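You operate a simulated robot arm through the tools that you are given. There is no shell and no other tool.

You are at the controls of a simulated robot arm. One attempt, no reset.

TASK
Bleed the filter with the primer till its bowl is full and clear.
Fine: stand the drip tray on the yellow square first; open the feed tap and bleed screw, shut both after; spill nothing. Where these are worked on the way, their far stop is far enough and under half their travel is too little: bleed screw, feed tap.
Where things are to end (x, y in the base frame): drip tray within 30 mm of [490, 540].

It is judged by the outcome, as a careful person would: the job done as asked, and still so three seconds after it is handed in. It fails if anything else is knocked over, pushed out of place, dropped, spilled or broken.

THE ROBOT
A 7-joint arm with a two-finger parallel gripper, fixed in place. Base frame: the origin is on the floor under the middle of its stand, x ahead of it, y to its left, z up; the work surface is at about z = 860. Units: mm, degrees, N and s.
It reaches about 1247 mm from its shoulder. Its first joint turns from -132.0 to 132.0 degrees. Payload 3.91 kg.
The TCP is the grasp point between the finger pads, 30 mm short of the fingertips. In the tool frame z runs along the fingers and y along their closing line. Largest opening 110 mm; finger width 20, thickness 10; the body of the gripper, 48 by 112 mm, starts 55 mm behind the TCP.
Orientation is that of the tool frame in the base frame, as a unit quaternion [w, x, y, z]. With the fingers straight down and closing along the base's y, the tool's x points along the base's -x, its y along +y and its z along -z.

THE INTERFACE
- The arm moves only by the tool play_rows. Its argument "steps" is one flat list of numbers, 6 for each row, row after row: the shift along the tool's x, y, z in mm, then the turn, a rotation vector about the tool's x, y, z in degrees. In form: [dx, dy, dz, rx, ry, rz, dx, dy, dz, rx, ry, rz, ...]. A call has 1 to 20 rows; each row is the pose to reach, as a shift and turn from the pose commanded when the call began, along the tool's axes at that moment. "fingers" is the finger opening in mm, from 0 to 110, set as the call begins (left out, the last holds). Each row takes 0.2 s and may step no farther than 50 mm and 8.6 degrees from the row before; otherwise, or with a gripper value out of range, the whole call is refused. A pose out of reach is approached as far as the arm can. The call stops where the force on the tool passes 40 N (or 10 N more than at its start, if that is more) or the arm is blocked; 0.2 s more then pass. The fingers move at their own pace (about 108 mm/s each) and stop on an object; they squeeze with about 42 N. The grip force told is the motor's: it shows also when the fingers shut on nothing. Time passes only in rows, and 0.2 s behind the last, so rows that repeat a pose let the fingers close. The reply holds the time, the measured pose of the TCP, the force on the tool along the base axes, the opening and the grip force, in the units named above and with some noise, with the torque about the TCP (base axes, N m) and any sound that the robot's microphone picked up.
- Cameras (640 x 400 px; columns grow to the right, rows downward): "scene" is fixed at [219.1, -501.4, 1746]; the picture's right is [0.89, -0.46, 0.00], its down [-0.21, -0.40, -0.89] and it looks along [0.41, 0.79, -0.45] (base axes); focal length 342 px, centre (320, 200). "wrist" rides on the gripper at [72, 17, -103] in the tool frame; the picture's right is [-0.23, 0.97, 0.00], its down [-0.76, -0.18, -0.62] and it looks along [-0.61, -0.14, 0.78] (tool axes); focal length 222 px, centre (320, 200). There is no depth. A picture from a camera that has moved, and an enlarged one, comes with that camera's place and axes in the base frame and with its lens.
- camera(camera): a new picture of that camera. No time passes.
- inspect(camera, box): a new picture of the part [left, top, right, bottom] of that camera's present view, enlarged. No time passes.
- close_job(): hands the job in; it is judged then, once.

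Nothing tells you positions but the pictures and the camera data. Unless the task says otherwise, let go and move clear before handing in.

The tools are called after "Request:" as name(argument=value, ...) on one line, values as JSON. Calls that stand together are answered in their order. play_rows: Moves the arm, as the interface text tells. Its arguments: {"type":"object","properties":{"steps":{"type":"array","items":{"type":"number"}},"fingers":{"type":"number"}},"required":["steps"]} The other tools are called the same way: camera (camera) takes a picture; inspect (camera, box) takes an enlarged picture of a part of a camera's view; close_job () hands the job in.

At the start:

```text
time: 0.0
tcp_pos: [384.5, 349.0, 1502.2]
tool_rot: [0.001, 0.0, 1.0, 0.0]
force: [-0.6, -0.1, -0.4]
torque: [0.02, 0.01, -0.03]
width: 109.9
grasp_force: 0.1
```

scene: 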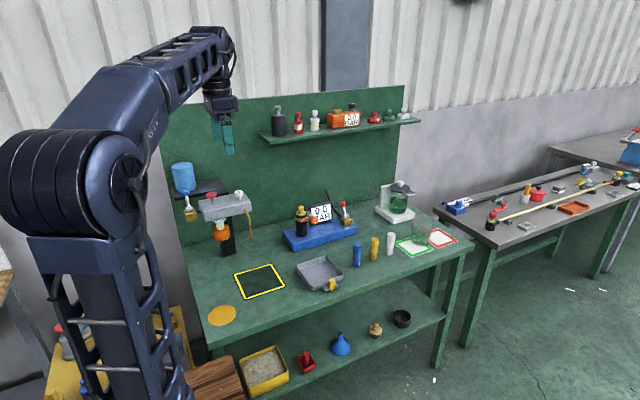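
wrist: 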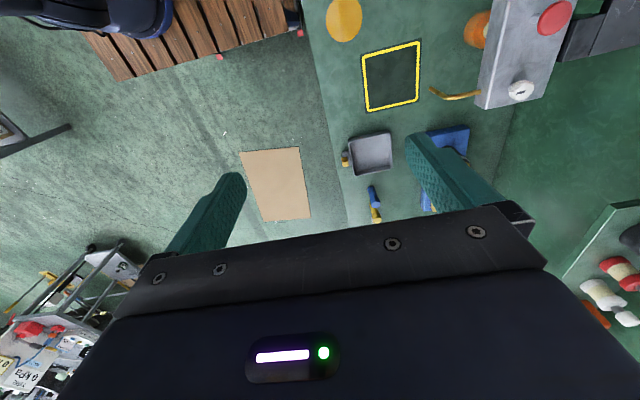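

I see a bench with a filter assembly (grey head with a red button and white screw, orange bowl), a blue tank, a yellow square, and a grey drip tray to its right. I'll take a closer look before moving.

Request:
inspect(camera="scene", box=[150, 140, 310, 240])

Request:
inspect(camera="scene", box=[200, 220, 360, 320])

Request:
inspect(camera="wrist", box=[320, 0, 640, 200])

Request:
inspect(camera="scene", box=[270, 160, 480, 290])

```text
4.00 times, centred on (230, 190) of scene
camera zoom: at [219.1, -501.4, 1746.0], right [0.89, -0.46, 0.0], down [-0.21, -0.4, -0.89], along [0.41, 0.79, -0.45], focal length 1367 px, centre (680, 240)
```

zoom: 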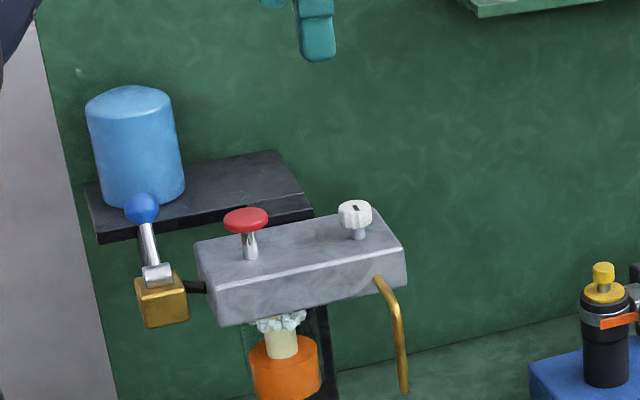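

```text
4.00 times, centred on (280, 270) of scene
camera zoom: at [219.1, -501.4, 1746.0], right [0.89, -0.46, 0.0], down [-0.21, -0.4, -0.89], along [0.41, 0.79, -0.45], focal length 1367 px, centre (480, -80)
```

zoom: 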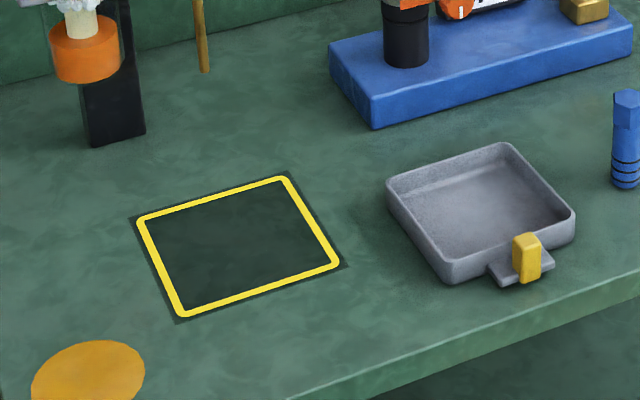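

```text
2.00 times, centred on (480, 100) of wrist
camera zoom: at [312.5, 366.7, 1605.8], right [0.23, 0.97, 0.0], down [0.76, -0.18, 0.62], along [0.61, -0.14, -0.78], focal length 444 px, centre (0, 400)
```

zoom: 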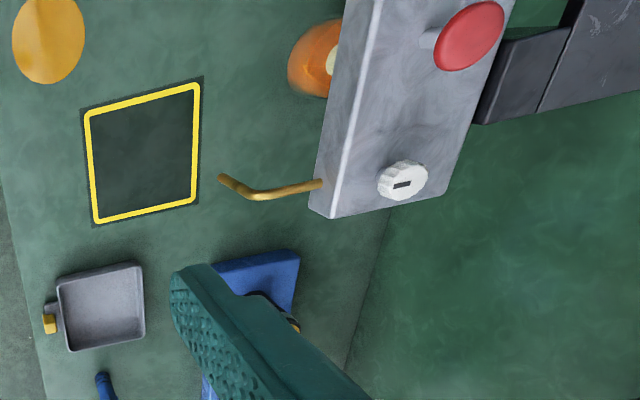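

```text
3.05 times, centred on (375, 225) of scene
camera zoom: at [219.1, -501.4, 1746.0], right [0.89, -0.46, 0.0], down [-0.21, -0.4, -0.89], along [0.41, 0.79, -0.45], focal length 1041 px, centre (152, 124)
```

zoom: 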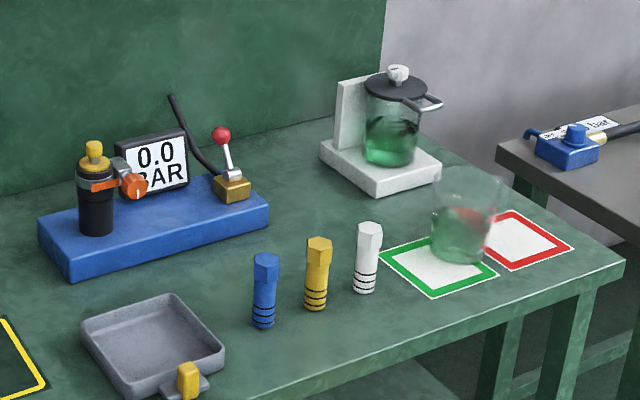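

The yellow square checks out at about (490, 540), and the tray is at about (715, 460) with a yellow tab towards the front. The filter head carries the red primer knob near (381, 672) and the white bleed screw near (483, 687). The feed tap, with a blue ball lever, is to its left. I'll move over the tray first for a closer view.

Request:
play_rows(steps=[-26, 3.5, 39, 0, 0, 0, -52, 7, 78, 0, 0, 0, -78, 10.5, 117, 0, 0, 0, -104, 14, 156, 0, 0, 0, -130, 17.5, 195, 0, 0, 0, -156, 21, 234, 0, 0, 0, -182, 24.5, 273, 0, 0, 0, -208, 28, 312, 0, 0, 0, -234, 31, 351, 0, 0, 0], fingers=60)

Request:
camera(camera="wrist")

Request:
camera(camera="scene")

```text
time: 2.0
tcp_pos: [618.7, 381.5, 1151.2]
tool_rot: [-0.001, 0.0, 1.0, 0.001]
force: [-1.2, -0.2, 0.5]
torque: [0.0, -0.03, -0.01]
width: 60.0
grasp_force: 0.0
```

```text
taken
camera wrist: at [546.1, 396.9, 1254.6], right [0.23, 0.97, 0.0], down [0.76, -0.18, 0.62], along [0.61, -0.14, -0.78], focal length 222 px, centre (320, 200)
```

wrist: 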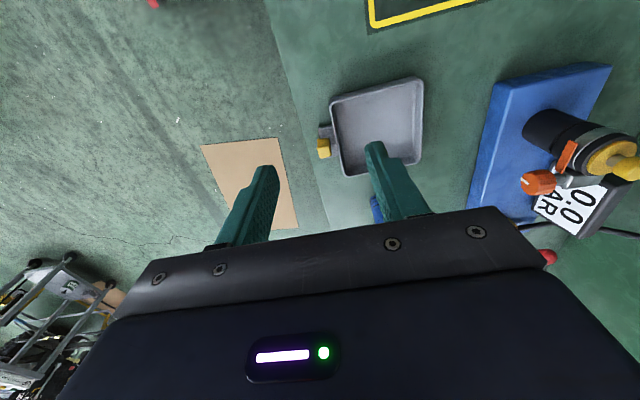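

```text
taken
```

scene: 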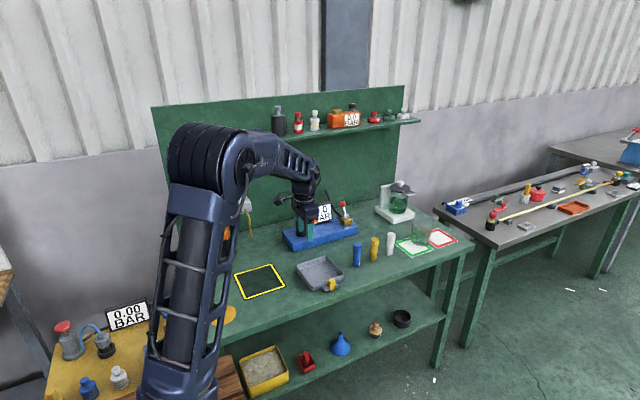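

I'm above and beside the tray now; I'll zoom in on it and its tab.

Request:
inspect(camera="wrist", box=[300, 60, 460, 190])

Request:
inspect(camera="scene", box=[280, 240, 370, 300])

```text
3.08 times, centred on (380, 125) of wrist
camera zoom: at [546.1, 396.9, 1254.6], right [0.23, 0.97, 0.0], down [0.76, -0.18, 0.62], along [0.61, -0.14, -0.78], focal length 684 px, centre (135, 431)
```

zoom: 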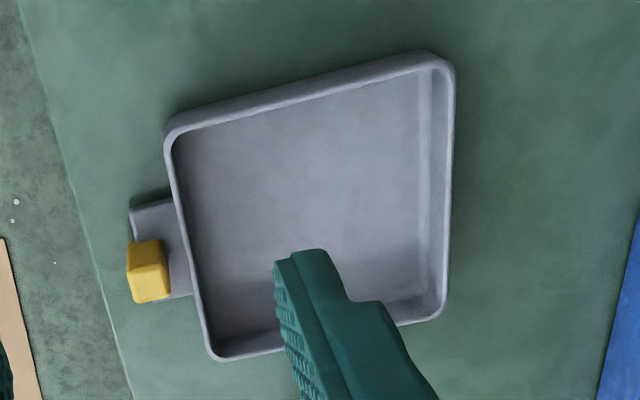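

```text
6.67 times, centred on (325, 270) of scene
camera zoom: at [219.1, -501.4, 1746.0], right [0.89, -0.46, 0.0], down [-0.21, -0.4, -0.89], along [0.41, 0.79, -0.45], focal length 2278 px, centre (287, -267)
```

zoom: 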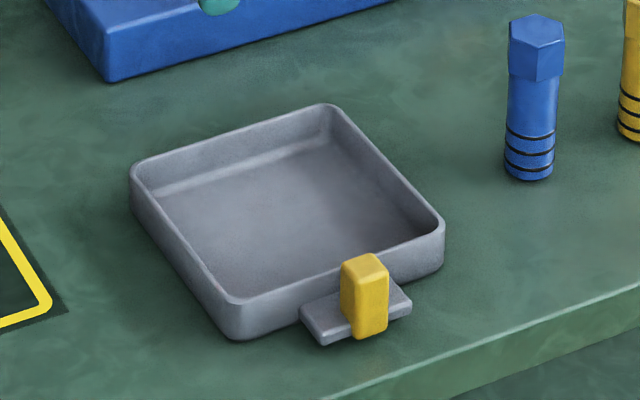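

The tray measures about 145 mm square and is centred at (715, 461). Its 20 × 20 mm yellow tab is at (715, 365), with its top at z ≈ 912. I'll turn the gripper 90° so it closes along x, and come to above the tab.

Request:
play_rows(steps=[-8.75, -1.5, 13.7, 0, 0, -8.182, -17.5, -3, 27.4, 0, 0, -16.364, -26.25, -4.5, 41.1, 0, 0, -24.545, -35, -6, 54.8, 0, 0, -32.727, -43.75, -7.5, 68.5, 0, 0, -40.909, -52.5, -9, 82.2, 0, 0, -49.091, -61.25, -10.5, 95.9, 0, 0, -57.273, -70, -12, 109.6, 0, 0, -65.455, -78.75, -13.5, 123.3, 0, 0, -73.636, -87.5, -15, 137, 0, 0, -81.818, -96.3, -16.5, 150.7, 0, 0, -90], fingers=60)

Request:
camera(camera="wrist")

Request:
camera(camera="scene")

```text
time: 4.4
tcp_pos: [714.3, 365.1, 1000.5]
tool_rot: [0.001, 0.708, -0.706, 0.0]
force: [-0.1, 0.1, -0.6]
torque: [0.01, -0.03, -0.01]
width: 60.0
grasp_force: 0.1
```

```text
taken
camera wrist: at [698.1, 291.3, 1104.4], right [-0.97, 0.23, 0.0], down [0.18, 0.76, 0.62], along [0.14, 0.61, -0.78], focal length 222 px, centre (320, 200)
```

wrist: 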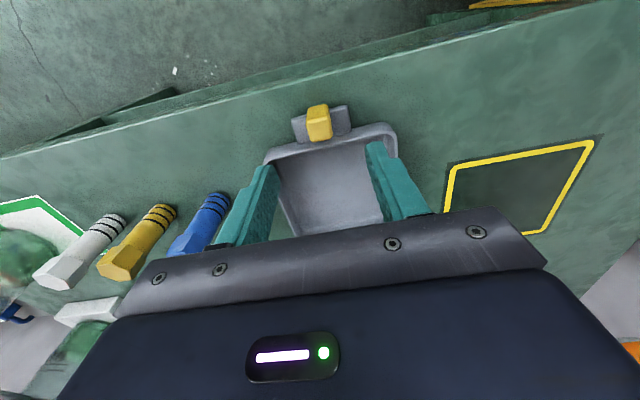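

```text
taken
```

scene: 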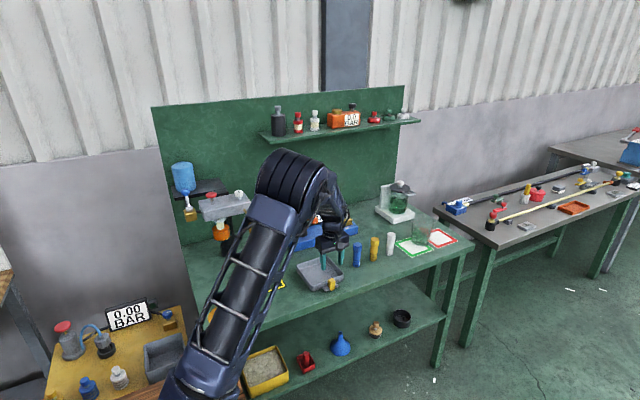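

The gripper is aligned over the tab. Next I descend to z ≈ 905 and close on it.

Request:
play_rows(steps=[0, 0, 32, 0, 0, 0, 0, 0, 64, 0, 0, 0, 0, 0, 85, 0, 0, 0, 0, 0, 94, 0, 0, 0])

Request:
play_rows(steps=[0, 0, 0, 0, 0, 0, 0, 0, 0, 0, 0, 0, 0, 0, 0, 0, 0, 0], fingers=10)

Request:
camera(camera="wrist")

Request:
inspect(camera="scene", box=[270, 220, 390, 300])

```text
time: 5.4
tcp_pos: [716.3, 363.1, 906.8]
tool_rot: [-0.001, -0.707, 0.707, 0.0]
force: [-1.0, 0.0, -0.4]
torque: [0.01, 0.0, 0.01]
width: 60.1
grasp_force: 0.0
```

```text
time: 6.2
tcp_pos: [716.3, 363.1, 906.6]
tool_rot: [0.0, 0.707, -0.707, 0.0]
force: [0.6, -0.5, -0.3]
torque: [-0.07, 0.02, 0.0]
width: 21.6
grasp_force: 41.6
```

```text
taken
camera wrist: at [699.0, 291.1, 1010.0], right [-0.97, 0.23, 0.0], down [0.18, 0.76, 0.62], along [0.14, 0.61, -0.78], focal length 222 px, centre (320, 200)
```

wrist: 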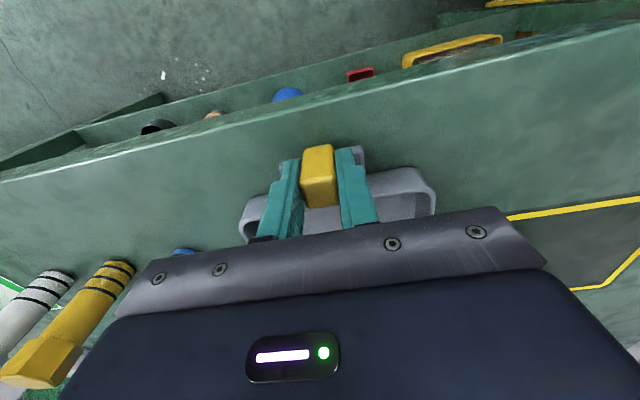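

```text
5.00 times, centred on (330, 260) of scene
camera zoom: at [219.1, -501.4, 1746.0], right [0.89, -0.46, 0.0], down [-0.21, -0.4, -0.89], along [0.41, 0.79, -0.45], focal length 1709 px, centre (270, -100)
```

zoom: 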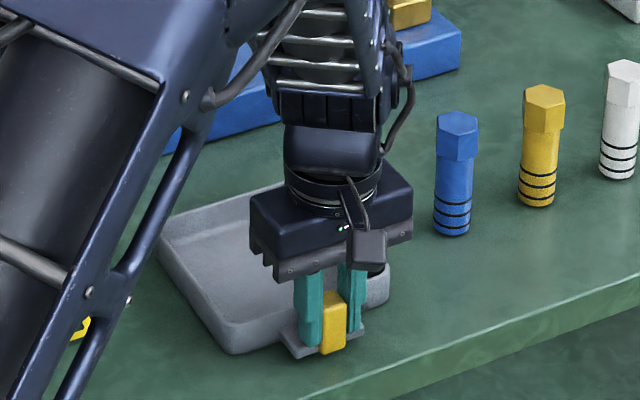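

I have a firm hold on the tab (21.6 mm wide). I'll lift slightly to see how the tray hangs.

Request:
play_rows(steps=[0, 0, -4, 0, 0, 0, 0, 0, -8, 0, 0, 0, 0, 0, -12, 0, 0, 0, 0, 0, -12, 0, 0, 0])

Request:
inspect(camera="scene", box=[270, 220, 390, 300])

Request:
camera(camera="wrist")

```text
time: 7.2
tcp_pos: [715.3, 364.1, 919.1]
tool_rot: [0.0, -0.707, 0.707, 0.001]
force: [-0.8, 0.5, -1.4]
torque: [-0.12, 0.02, 0.04]
width: 21.5
grasp_force: 41.9
```

```text
5.00 times, centred on (330, 260) of scene
camera zoom: at [219.1, -501.4, 1746.0], right [0.89, -0.46, 0.0], down [-0.21, -0.4, -0.89], along [0.41, 0.79, -0.45], focal length 1709 px, centre (270, -100)
```

zoom: 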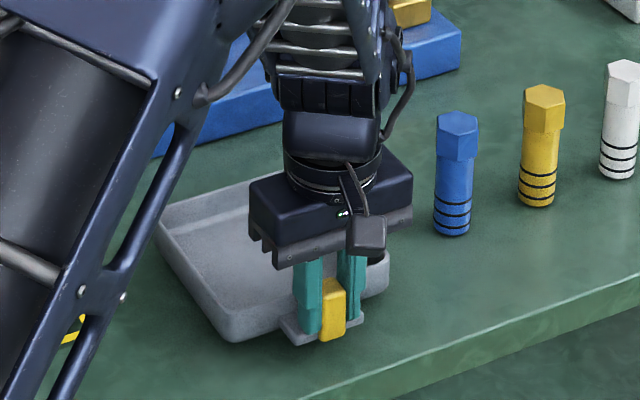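

```text
taken
camera wrist: at [698.7, 291.5, 1021.8], right [-0.97, 0.23, 0.0], down [0.18, 0.76, 0.62], along [0.14, 0.61, -0.78], focal length 222 px, centre (320, 200)
```

wrist: 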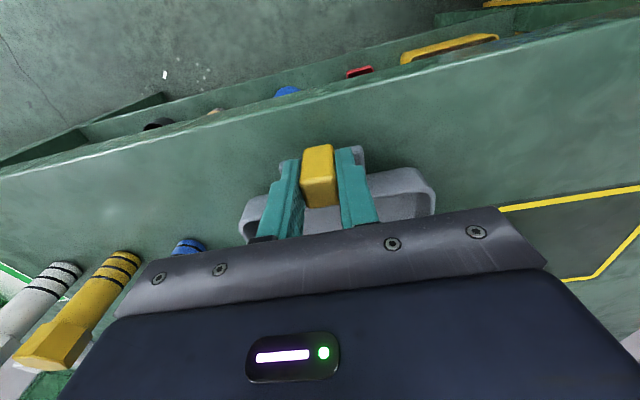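

The tray lifts level and is light. I'll carry it over the yellow square, keeping it just above the bench.

Request:
play_rows(steps=[0, 0, -10, 0, 0, 0, -10.43, 28.04, -10, 0, 0, 0, -20.85, 56.08, -10, 0, 0, 0, -31.28, 84.1, -10, 0, 0, 0, -41.7, 112.15, -10, 0, 0, 0, -52.13, 140.2, -10, 0, 0, 0, -62.55, 168.2, -10, 0, 0, 0, -72.98, 196.3, -10, 0, 0, 0, -83.4, 224.3, -10, 0, 0, 0, -83.4, 224.3, -10, 0, 0, 0])

Request:
camera(camera="scene")

Request:
camera(camera="wrist")

```text
time: 9.4
tcp_pos: [490.2, 447.8, 927.3]
tool_rot: [0.0, -0.707, 0.708, 0.0]
force: [0.2, 0.2, -2.2]
torque: [-0.11, -0.03, -0.01]
width: 21.5
grasp_force: 42.2
```

```text
taken
```

scene: 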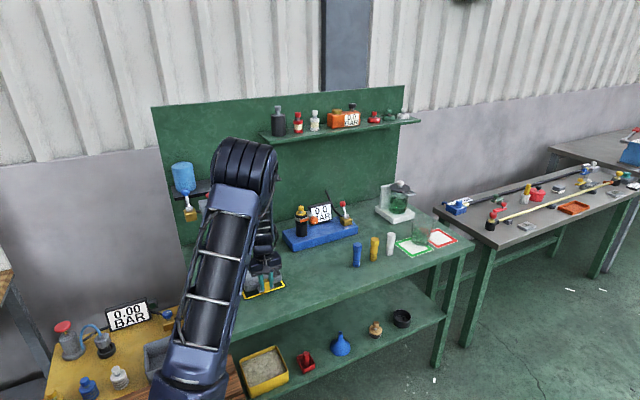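

```text
taken
camera wrist: at [473.8, 375.2, 1031.0], right [-0.97, 0.23, 0.0], down [0.18, 0.76, 0.62], along [0.14, 0.61, -0.78], focal length 222 px, centre (320, 200)
```

wrist: 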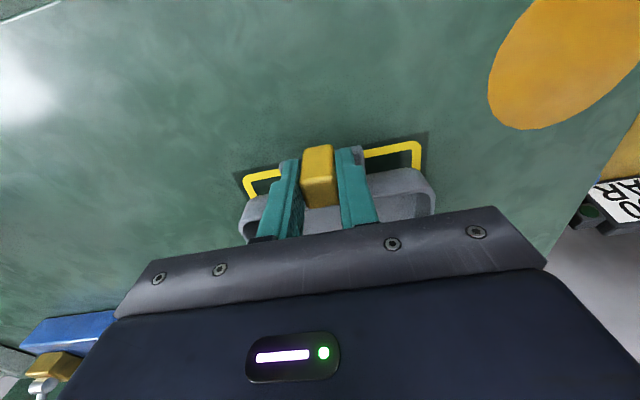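

The tray is over the square. Now I lower it gently to the bench and let go.

Request:
play_rows(steps=[0, 0, 7, 0, 0, 0, 0, 0, 14, 0, 0, 0, 0, 0, 18, 0, 0, 0, 0, 0, 20.5, 0, 0, 0, 0, 0, 20.5, 0, 0, 0])

Request:
play_rows(steps=[0, 0, 0, 0, 0, 0, 0, 0, 0, 0, 0, 0], fingers=50)

Request:
play_rows(steps=[0, 0, -30, 0, 0, 0, 0, 0, -70, 0, 0, 0, 20, 0, -110, 0, 0, 0, 60, 0, -140, 0, 0, 0, 100, 0, -170, 0, 0, 0, 140, 0, -200, 0, 0, 0, 180, 0, -220, 0, 0, 0])

Request:
camera(camera="wrist")

Request:
camera(camera="scene")

```text
time: 10.6
tcp_pos: [491.1, 447.0, 907.8]
tool_rot: [0.001, -0.707, 0.707, 0.0]
force: [-0.2, 0.3, -2.4]
torque: [-0.12, 0.01, 0.02]
width: 21.7
grasp_force: 41.6
```

```text
time: 11.2
tcp_pos: [490.0, 447.9, 906.7]
tool_rot: [0.0, 0.707, -0.707, 0.0]
force: [0.0, 0.6, 0.4]
torque: [-0.02, -0.02, -0.03]
width: 49.8
grasp_force: 0.0
```

```text
time: 12.8
tcp_pos: [492.3, 268.2, 1128.9]
tool_rot: [0.0, -0.707, 0.708, 0.0]
force: [0.8, 0.0, 0.3]
torque: [-0.04, 0.01, 0.01]
width: 49.8
grasp_force: 0.1
```

```text
taken
camera wrist: at [474.5, 195.0, 1231.4], right [-0.97, 0.23, 0.0], down [0.18, 0.76, 0.62], along [0.14, 0.61, -0.78], focal length 222 px, centre (320, 200)
```

wrist: 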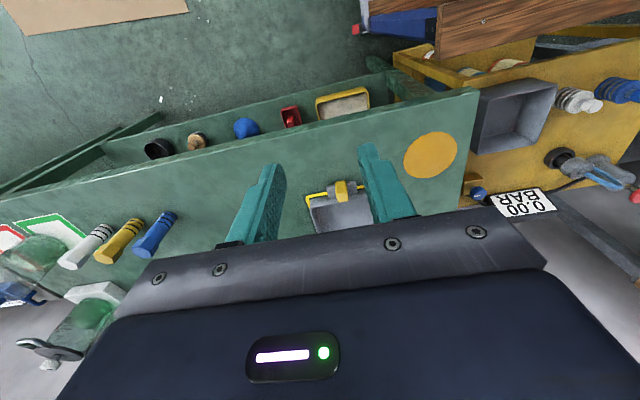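

```text
taken
```

scene: 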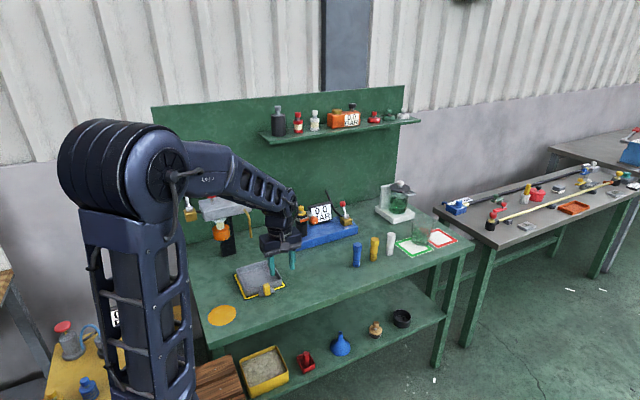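

The tray stands on the square. Next I'll raise the arm over the filter and look at the tap, bleed screw and primer from above.

Request:
play_rows(steps=[0, 0, -45, 0, 0, 0, 0, 10, -90, 0, 0, 0, -20, 20, -130, 0, 0, 0, -55, 30, -165, 0, 0, 0, -90, 40, -195, 0, 0, 0, -130, 50, -220, 0, 0, 0, -170, 60, -240, 0, 0, 0, -210, 70, -251, 0, 0, 0, -240, 72, -251, 0, 0, 0, -240, 72, -251, 0, 0, 0])

Request:
camera(camera="wrist")

Request:
camera(camera="scene")

```text
refused: row 4 steps farther than a row can; nothing moved
```

```text
taken
camera wrist: at [474.5, 195.0, 1231.4], right [-0.97, 0.23, 0.0], down [0.18, 0.76, 0.62], along [0.14, 0.61, -0.78], focal length 222 px, centre (320, 200)
```

wrist: 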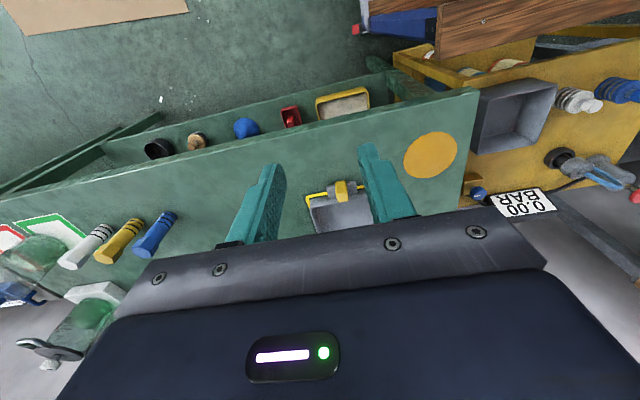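

```text
taken
```

scene: 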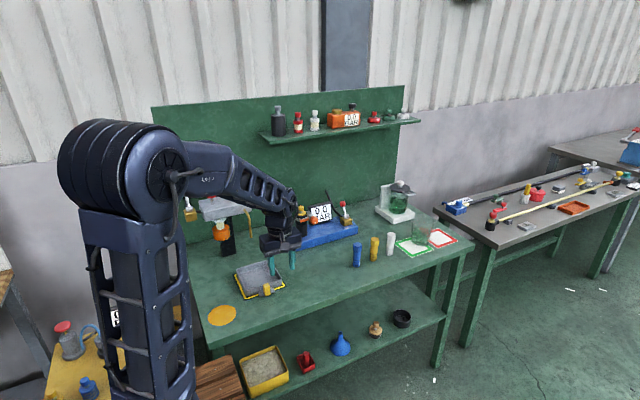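

One row was a hair too long and the whole call was refused, so nothing moved. I'll repeat the same path with shorter steps.

Request:
play_rows(steps=[0, 0, -40, 0, 0, 0, 0, 8, -80, 0, 0, 0, -15, 16, -115, 0, 0, 0, -40, 24, -150, 0, 0, 0, -70, 32, -180, 0, 0, 0, -100, 40, -205, 0, 0, 0, -135, 50, -228, 0, 0, 0, -170, 60, -245, 0, 0, 0, -205, 70, -251, 0, 0, 0, -240, 72, -251, 0, 0, 0, -272, 72, -251, 0, 0, 0, -272, 72, -251, 0, 0, 0])

Request:
camera(camera="wrist")

Request:
camera(camera="scene")

```text
time: 15.4
tcp_pos: [419.0, 540.1, 1379.1]
tool_rot: [0.0, -0.707, 0.707, 0.001]
force: [-0.2, -1.0, 0.5]
torque: [-0.02, 0.03, 0.0]
width: 50.1
grasp_force: 0.1
```

```text
taken
camera wrist: at [402.0, 467.1, 1482.2], right [-0.97, 0.23, 0.0], down [0.18, 0.76, 0.62], along [0.14, 0.61, -0.78], focal length 222 px, centre (320, 200)
```

wrist: 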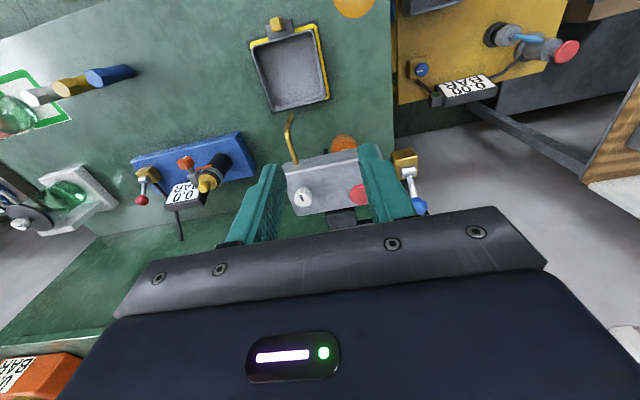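

```text
taken
```

scene: 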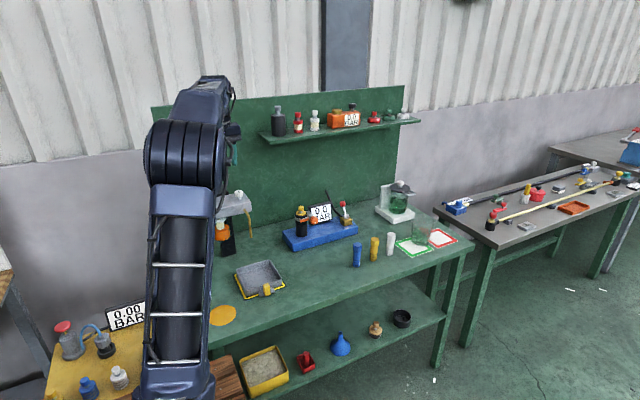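

Request:
inspect(camera="wrist", box=[260, 100, 440, 220])

Request:
inspect(camera="wrist", box=[230, 0, 410, 120])

Request:
inspect(camera="scene", box=[195, 180, 295, 260])

```text
3.33 times, centred on (350, 160) of wrist
camera zoom: at [402.0, 467.1, 1482.2], right [-0.97, 0.23, 0.0], down [0.18, 0.76, 0.62], along [0.14, 0.61, -0.78], focal length 740 px, centre (220, 333)
```

zoom: 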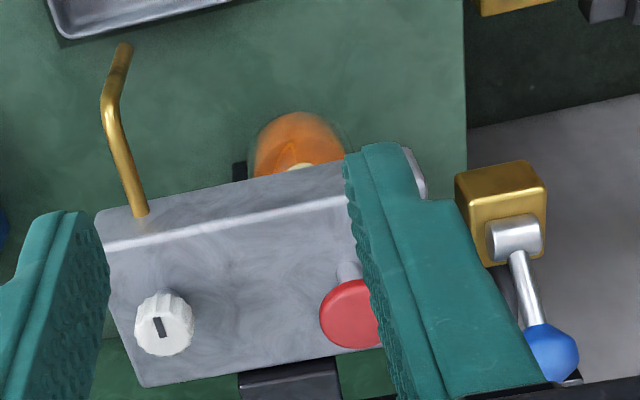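

```text
3.33 times, centred on (320, 60) of wrist
camera zoom: at [402.0, 467.1, 1482.2], right [-0.97, 0.23, 0.0], down [0.18, 0.76, 0.62], along [0.14, 0.61, -0.78], focal length 740 px, centre (320, 667)
```

zoom: 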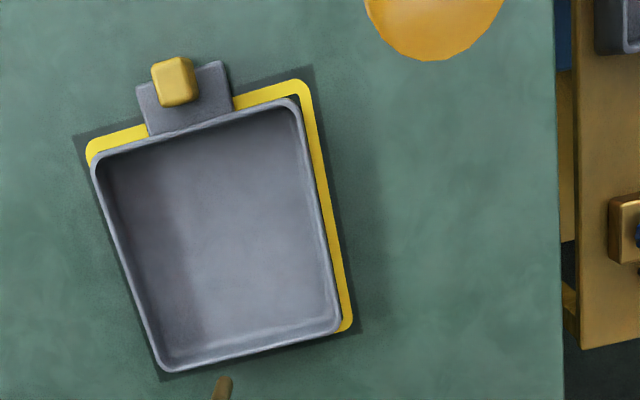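

```text
5.00 times, centred on (245, 220) of scene
camera zoom: at [219.1, -501.4, 1746.0], right [0.89, -0.46, 0.0], down [-0.21, -0.4, -0.89], along [0.41, 0.79, -0.45], focal length 1709 px, centre (695, 100)
```

zoom: 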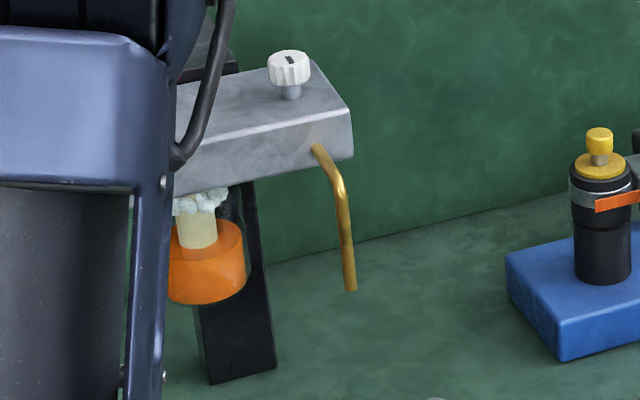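

I've located the parts:
- Bleed screw cap: (482, 685, 1187)
- Primer cap: (388, 706, 1183)
- Feed tap hub: (300, 698, 1155), with its ball at (300, 729, 1209), so the lever leans back

I'll move the camera closer to study the tap.

Request:
play_rows(steps=[-18, 20, 23, 0, 0, 0, -36, 40, 46, 0, 0, 0, -54, 60, 69, 0, 0, 0, -72, 80, 92, 0, 0, 0, -92, 102, 115, 0, 0, 0, -92, 102, 115, 0, 0, 0])

Request:
camera(camera="wrist")

Request:
inspect(camera="wrist", box=[240, 120, 400, 220])

```text
time: 16.8
tcp_pos: [318.8, 633.7, 1264.6]
tool_rot: [0.0, -0.706, 0.708, 0.0]
force: [0.4, -0.7, 0.9]
torque: [0.0, 0.02, -0.01]
width: 49.9
grasp_force: 0.1
```

```text
taken
camera wrist: at [301.1, 560.4, 1367.9], right [-0.97, 0.23, 0.0], down [0.18, 0.76, 0.62], along [0.14, 0.61, -0.78], focal length 222 px, centre (320, 200)
```

wrist: 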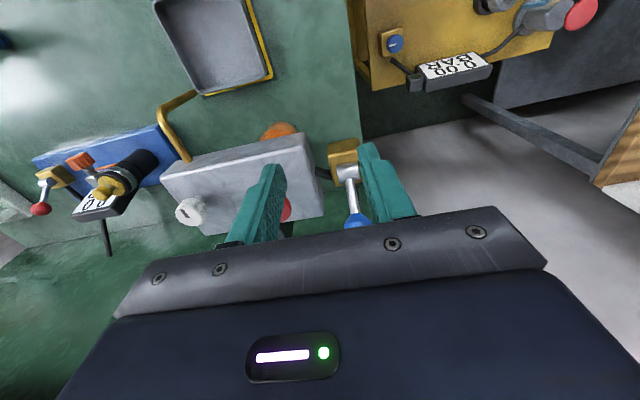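

```text
4.00 times, centred on (320, 170) of wrist
camera zoom: at [301.1, 560.4, 1367.9], right [-0.97, 0.23, 0.0], down [0.18, 0.76, 0.62], along [0.14, 0.61, -0.78], focal length 888 px, centre (320, 320)
```

zoom: 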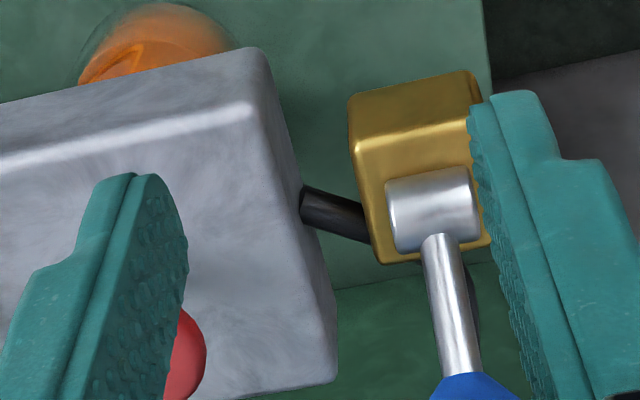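

The tap hub is a cylinder lying along x, so the lever swings in the y–z plane and currently leans back. I'll go over the blue ball with the fingers on either side of it and check the alignment.

Request:
play_rows(steps=[-15, 5, -25, 0, 0, 0, -45, 10, -30, 0, 0, 0, -75, 15, -30, 0, 0, 0, -95, 18.5, -30, 0, 0, 0, -95, 18.5, -30, 0, 0, 0], fingers=64)

Request:
camera(camera="wrist")

Request:
inspect(camera="scene", box=[140, 120, 300, 220])

```text
time: 18.0
tcp_pos: [298.0, 728.5, 1293.0]
tool_rot: [0.0, -0.706, 0.708, 0.0]
force: [1.0, 0.4, -0.5]
torque: [0.0, 0.01, -0.02]
width: 64.1
grasp_force: 0.1
```

```text
taken
camera wrist: at [282.3, 655.2, 1397.7], right [-0.97, 0.23, 0.0], down [0.18, 0.76, 0.62], along [0.14, 0.61, -0.78], focal length 222 px, centre (320, 200)
```

wrist: 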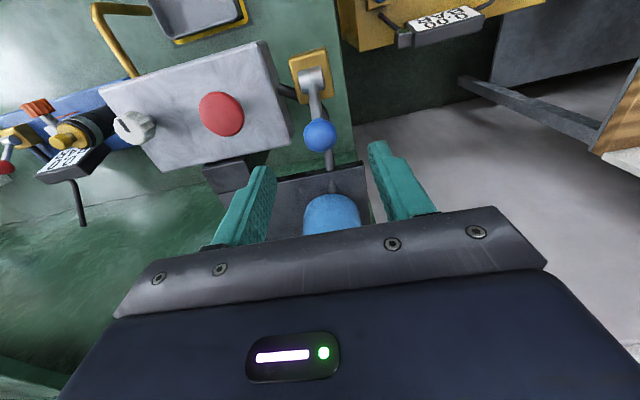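

```text
4.00 times, centred on (220, 170) of scene
camera zoom: at [219.1, -501.4, 1746.0], right [0.89, -0.46, 0.0], down [-0.21, -0.4, -0.89], along [0.41, 0.79, -0.45], focal length 1367 px, centre (720, 320)
```

zoom: 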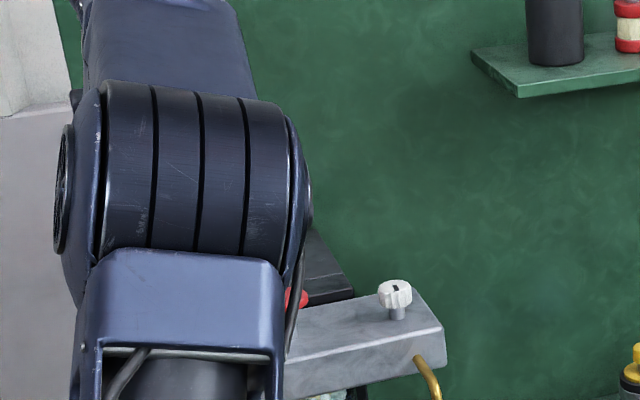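

Request:
inspect(camera="wrist", box=[100, 40, 420, 240])

Request:
inspect(camera="wrist", box=[270, 50, 370, 170])

```text
2.00 times, centred on (260, 140) of wrist
camera zoom: at [282.3, 655.2, 1397.7], right [-0.97, 0.23, 0.0], down [0.18, 0.76, 0.62], along [0.14, 0.61, -0.78], focal length 444 px, centre (440, 320)
```

zoom: 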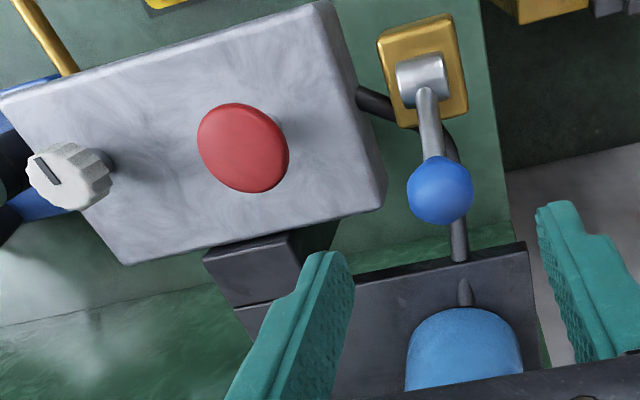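

```text
3.33 times, centred on (320, 110) of wrist
camera zoom: at [282.3, 655.2, 1397.7], right [-0.97, 0.23, 0.0], down [0.18, 0.76, 0.62], along [0.14, 0.61, -0.78], focal length 740 px, centre (320, 500)
```

zoom: 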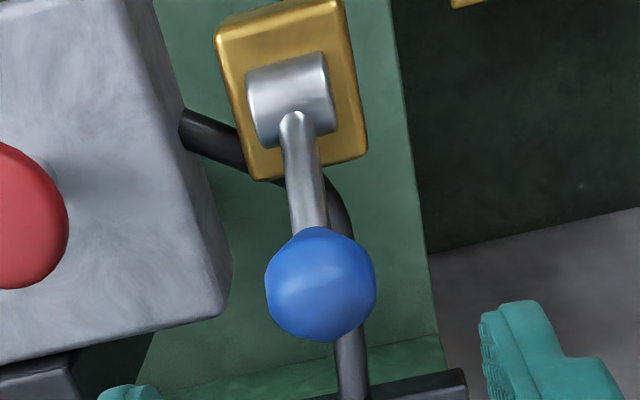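

Ball confirmed at (300, 731, 1209). I'm going down around it and closing.

Request:
play_rows(steps=[-2.5, -2, 25, 0, 0, 0, -2.5, -2, 50, 0, 0, 0, -2.5, -2, 66, 0, 0, 0, -2.5, -2, 74, 0, 0, 0, -2.5, -2, 74, 0, 0, 0], fingers=64)

Request:
play_rows(steps=[0, 0, 0, 0, 0, 0, 0, 0, 0, 0, 0, 0, 0, 0, 0, 0, 0, 0], fingers=20)

Request:
camera(camera="wrist")

```text
time: 19.2
tcp_pos: [300.3, 729.3, 1219.2]
tool_rot: [0.0, -0.707, 0.707, 0.0]
force: [-0.5, 0.2, -0.8]
torque: [0.0, 0.01, 0.01]
width: 63.9
grasp_force: 0.1
```

```text
time: 20.0
tcp_pos: [299.7, 729.0, 1219.8]
tool_rot: [0.001, -0.707, 0.707, 0.0]
force: [-2.1, -1.1, -1.3]
torque: [0.01, 0.05, 0.04]
width: 29.3
grasp_force: 45.0
```

```text
taken
camera wrist: at [283.5, 657.0, 1323.6], right [-0.97, 0.23, 0.0], down [0.18, 0.76, 0.62], along [0.14, 0.61, -0.78], focal length 222 px, centre (320, 200)
```

wrist: 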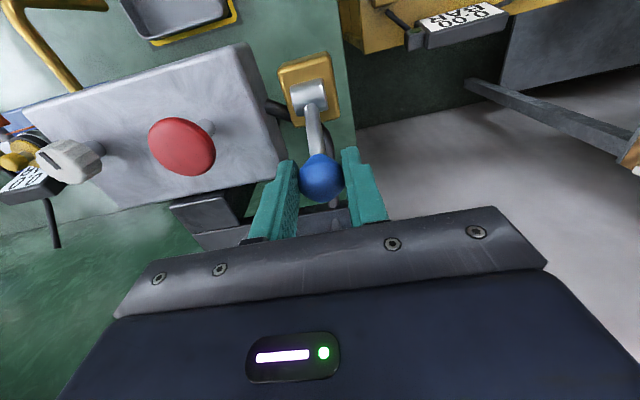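

I have the ball (29 mm). I'll swing the lever forward along its arc a bit at a time, watching the force.

Request:
play_rows(steps=[3, 0, -1.8, 0, 0, 0, 6.23, 0, -3.34, 0, 0, 0, 9.8, 0, -4.9, 0, 0, 0, 13.42, 0, -6.17, 0, 0, 0, 17.1, 0, -7.3, 0, 0, 0, 20.9, 0, -8.11, 0, 0, 0])

Request:
camera(camera="wrist")

```text
time: 21.4
tcp_pos: [300.1, 708.6, 1229.6]
tool_rot: [0.001, 0.707, -0.707, 0.0]
force: [-2.7, 15.4, 5.7]
torque: [1.06, 0.03, 0.06]
width: 29.0
grasp_force: 45.4
```

```text
taken
camera wrist: at [283.4, 636.4, 1331.8], right [-0.97, 0.23, 0.0], down [0.18, 0.76, 0.62], along [0.14, 0.61, -0.78], focal length 222 px, centre (320, 200)
```

wrist: 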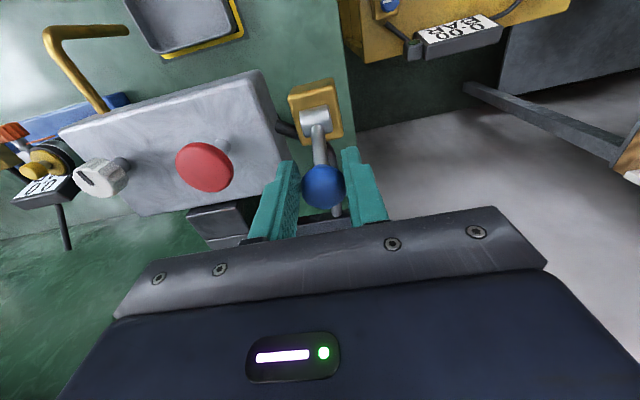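

Request:
inspect(camera="wrist", box=[260, 70, 400, 230])

Request:
inspect(camera="scene", box=[140, 120, 300, 260])

```text
2.50 times, centred on (330, 150) of wrist
camera zoom: at [283.4, 636.4, 1331.8], right [-0.97, 0.23, 0.0], down [0.18, 0.76, 0.62], along [0.14, 0.61, -0.78], focal length 555 px, centre (295, 325)
```

zoom: 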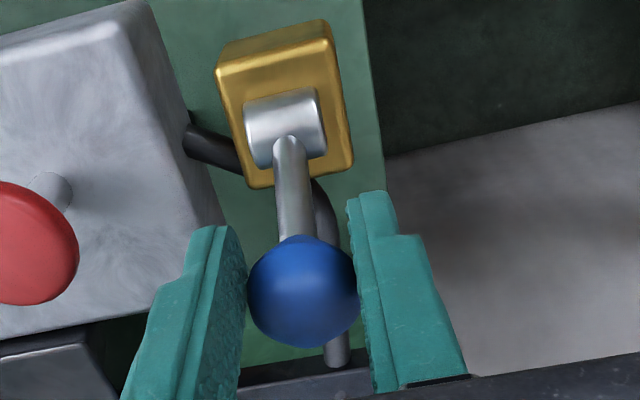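

```text
2.86 times, centred on (220, 190) of scene
camera zoom: at [219.1, -501.4, 1746.0], right [0.89, -0.46, 0.0], down [-0.21, -0.4, -0.89], along [0.41, 0.79, -0.45], focal length 976 px, centre (606, 229)
```

zoom: 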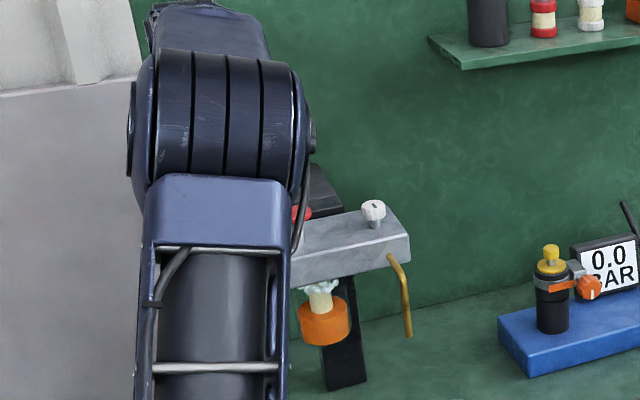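

The ball is slipping back in the pads because the lever turns while the tool doesn't. I'll open, check where the lever stays, then re-grip and turn the tool along with it.

Request:
play_rows(steps=[0, 0, 0, 0, 0, 0, 0, 0, 0, 0, 0, 0], fingers=60)

Request:
inspect(camera="wrist", box=[260, 70, 400, 230])

```text
time: 22.0
tcp_pos: [301.2, 708.6, 1228.0]
tool_rot: [0.001, -0.707, 0.707, 0.0]
force: [-0.4, 0.2, 0.2]
torque: [0.02, 0.01, 0.04]
width: 60.0
grasp_force: 0.0
```

```text
2.50 times, centred on (330, 150) of wrist
camera zoom: at [283.9, 636.0, 1331.3], right [-0.97, 0.23, 0.0], down [0.18, 0.76, 0.62], along [0.14, 0.61, -0.78], focal length 555 px, centre (295, 325)
```

zoom: 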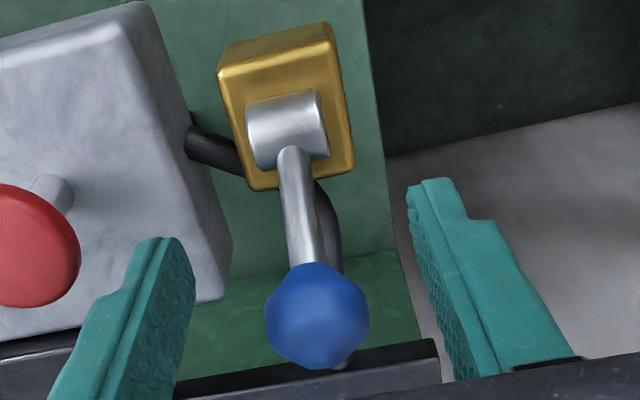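

The lever sprang back to its rest when released, so it has to be driven all the way over. I'll raise, close the fingers, drop in behind the ball and push it forward.

Request:
play_rows(steps=[0, 0, -40, 0, 0, 0, 0, 0, -75, 0, 0, 0, -26, 1, -75, 0, 0, 0, -52, 1, -75, 0, 0, 0, -52, 1, -75, 0, 0, 0])

Request:
play_rows(steps=[0, 0, 0, 0, 0, 0, 0, 0, 0, 0, 0, 0], fingers=0)

Request:
camera(camera="wrist")

```text
time: 23.2
tcp_pos: [299.0, 761.3, 1302.9]
tool_rot: [0.0, 0.707, -0.707, 0.0]
force: [0.5, -0.5, 1.2]
torque: [0.0, -0.01, -0.04]
width: 59.8
grasp_force: 0.1
```

```text
time: 23.8
tcp_pos: [298.7, 760.2, 1302.0]
tool_rot: [0.0, -0.707, 0.707, 0.0]
force: [-0.8, -0.1, 1.5]
torque: [-0.02, -0.01, -0.03]
width: 0.2
grasp_force: 38.2
```

```text
taken
camera wrist: at [283.1, 688.5, 1406.3], right [-0.97, 0.23, 0.0], down [0.18, 0.76, 0.62], along [0.14, 0.61, -0.78], focal length 222 px, centre (320, 200)
```

wrist: 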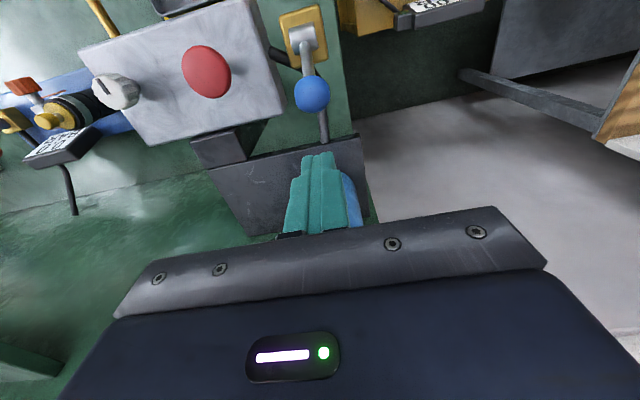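

Clear behind the ball. Now I descend and push it forward along the arc.

Request:
play_rows(steps=[0, 0, 40, 0, 0, 0, 0, 0, 70, 0, 0, 0, 0, 0, 82, 0, 0, 0, 0, 0, 82, 0, 0, 0])

Request:
play_rows(steps=[5, 0, -1, 0, 0, 0, 10.5, 0, -4, 0, 0, 0, 16, 0, -6, 0, 0, 0, 21, 0, -8, 0, 0, 0, 26, 0, -9, 0, 0, 0, 32, 0, -10, 0, 0, 0, 37, 0, -10, 0, 0, 0, 43, 0, -10, 0, 0, 0, 48, 0, -9, 0, 0, 0, 54, 0, -8, 0, 0, 0])

Request:
camera(camera="wrist")

```text
time: 24.8
tcp_pos: [300.0, 761.1, 1221.2]
tool_rot: [0.0, -0.706, 0.708, 0.0]
force: [-0.1, 1.2, -1.2]
torque: [0.02, -0.04, 0.01]
width: 0.0
grasp_force: 36.9
```

```text
time: 27.0
tcp_pos: [300.1, 706.2, 1230.5]
tool_rot: [-0.001, 0.707, -0.707, 0.0]
force: [0.3, -0.2, -0.1]
torque: [0.01, 0.0, 0.02]
width: 0.1
grasp_force: 37.9
```

```text
taken
camera wrist: at [283.2, 633.6, 1332.5], right [-0.97, 0.23, 0.0], down [0.18, 0.76, 0.62], along [0.14, 0.61, -0.78], focal length 222 px, centre (320, 200)
```

wrist: 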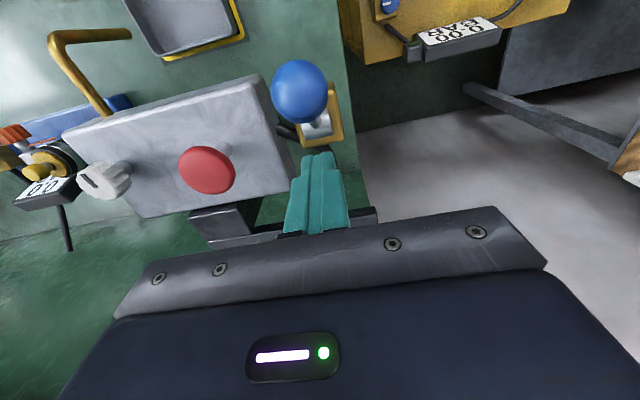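

The lever snapped over to the front. I'll nudge it gently to confirm it's resting on its far stop.

Request:
play_rows(steps=[7, 0, 2, 0, 0, 0, 14, 0, 4, 0, 0, 0, 18, 0, 5, 0, 0, 0, 22, 0, 5, 0, 0, 0, 25, 0, 6, 0, 0, 0, 28, 0, 6, 0, 0, 0])

Request:
inspect(camera="wrist", box=[220, 50, 400, 230])

```text
time: 28.3
tcp_pos: [300.9, 683.7, 1224.5]
tool_rot: [0.003, -0.706, 0.708, 0.003]
force: [1.1, 19.9, -5.4]
torque: [0.43, 0.01, 0.04]
width: 0.3
grasp_force: 38.0
stopped in row 6: the force on the tool passed its limit at 47 N (the readings are from after the stop); the commanded pose is now the measured one
```

```text
2.22 times, centred on (310, 140) of wrist
camera zoom: at [282.8, 610.5, 1326.9], right [-0.97, 0.23, 0.0], down [0.18, 0.76, 0.63], along [0.14, 0.61, -0.78], focal length 494 px, centre (342, 333)
```

zoom: 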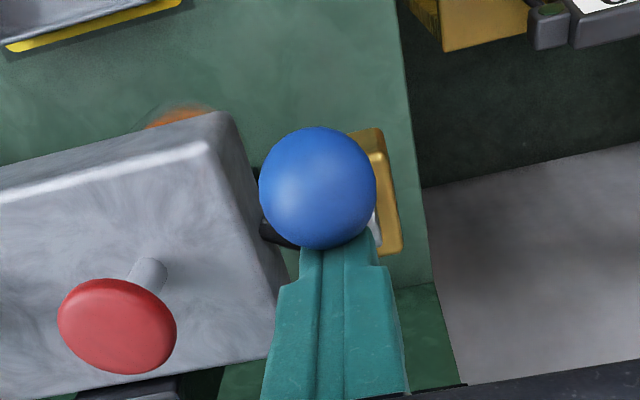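

The lever is hard against its far stop, so the feed tap is open. I'll back off and go look at the bleed screw up close.

Request:
play_rows(steps=[-8, 0, 0, 0, 0, 0, -8, 0, -40, 0, 0, 0, -8, 0, -75, 0, 0, 0, -8, -45, -75, 0, 0, 0, -3, -90, -75, 0, 0, 0, 2, -135, -70, 0, 0, 0, 12, -175, -50, 0, 0, 0, 22, -197, -30, 0, 0, 0, 22, -197, -22, 0, 0, 0, 22, -197, -22, 0, 0, 0])

Request:
camera(camera="wrist")

Request:
inspect(camera="scene", box=[150, 140, 310, 260])

```text
time: 30.5
tcp_pos: [496.7, 660.1, 1247.7]
tool_rot: [0.003, -0.706, 0.708, 0.002]
force: [0.6, -0.1, 0.2]
torque: [0.01, -0.01, -0.01]
width: 0.3
grasp_force: 38.1
```

```text
taken
camera wrist: at [479.7, 586.5, 1349.1], right [-0.97, 0.23, 0.0], down [0.18, 0.76, 0.63], along [0.14, 0.61, -0.78], focal length 222 px, centre (320, 200)
```

wrist: 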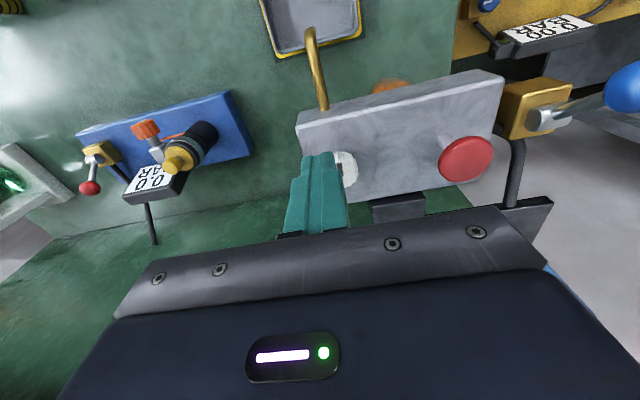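

```text
3.33 times, centred on (230, 200) of scene
camera zoom: at [219.1, -501.4, 1746.0], right [0.89, -0.46, 0.0], down [-0.21, -0.4, -0.89], along [0.41, 0.79, -0.45], focal length 1139 px, centre (620, 200)
```

zoom: 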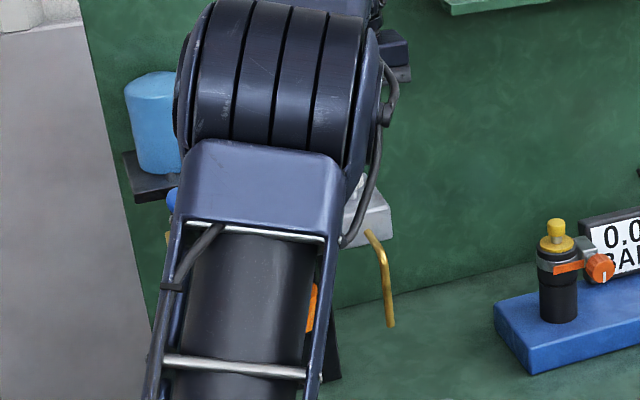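

Request:
play_rows(steps=[0, 0, 0, 0, 0, 0, 0, 0, 0, 0, 0, 0], fingers=70)

Request:
camera(camera="wrist")

Request:
inspect(camera="wrist", box=[270, 100, 410, 220])

```text
time: 31.1
tcp_pos: [497.2, 660.0, 1246.1]
tool_rot: [0.002, -0.707, 0.708, 0.003]
force: [1.1, -0.4, -0.3]
torque: [-0.04, -0.02, 0.01]
width: 70.0
grasp_force: 0.1
```

```text
taken
camera wrist: at [479.6, 586.6, 1349.2], right [-0.97, 0.23, 0.0], down [0.18, 0.76, 0.63], along [0.14, 0.61, -0.78], focal length 222 px, centre (320, 200)
```

wrist: 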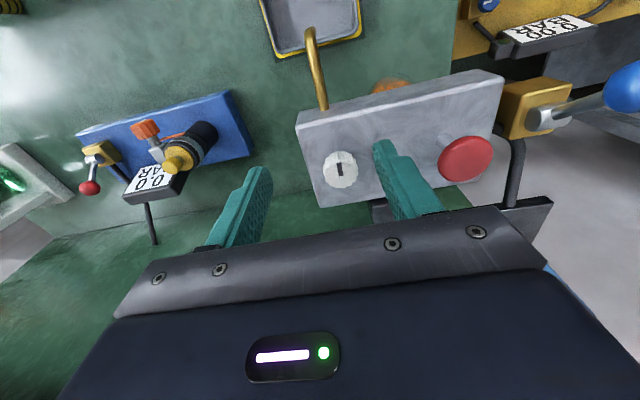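

```text
3.33 times, centred on (340, 160) of wrist
camera zoom: at [479.6, 586.6, 1349.2], right [-0.97, 0.23, 0.0], down [0.18, 0.76, 0.63], along [0.14, 0.61, -0.78], focal length 740 px, centre (253, 333)
```

zoom: 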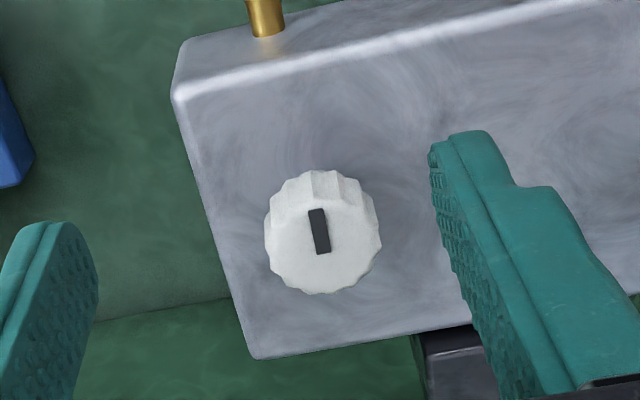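

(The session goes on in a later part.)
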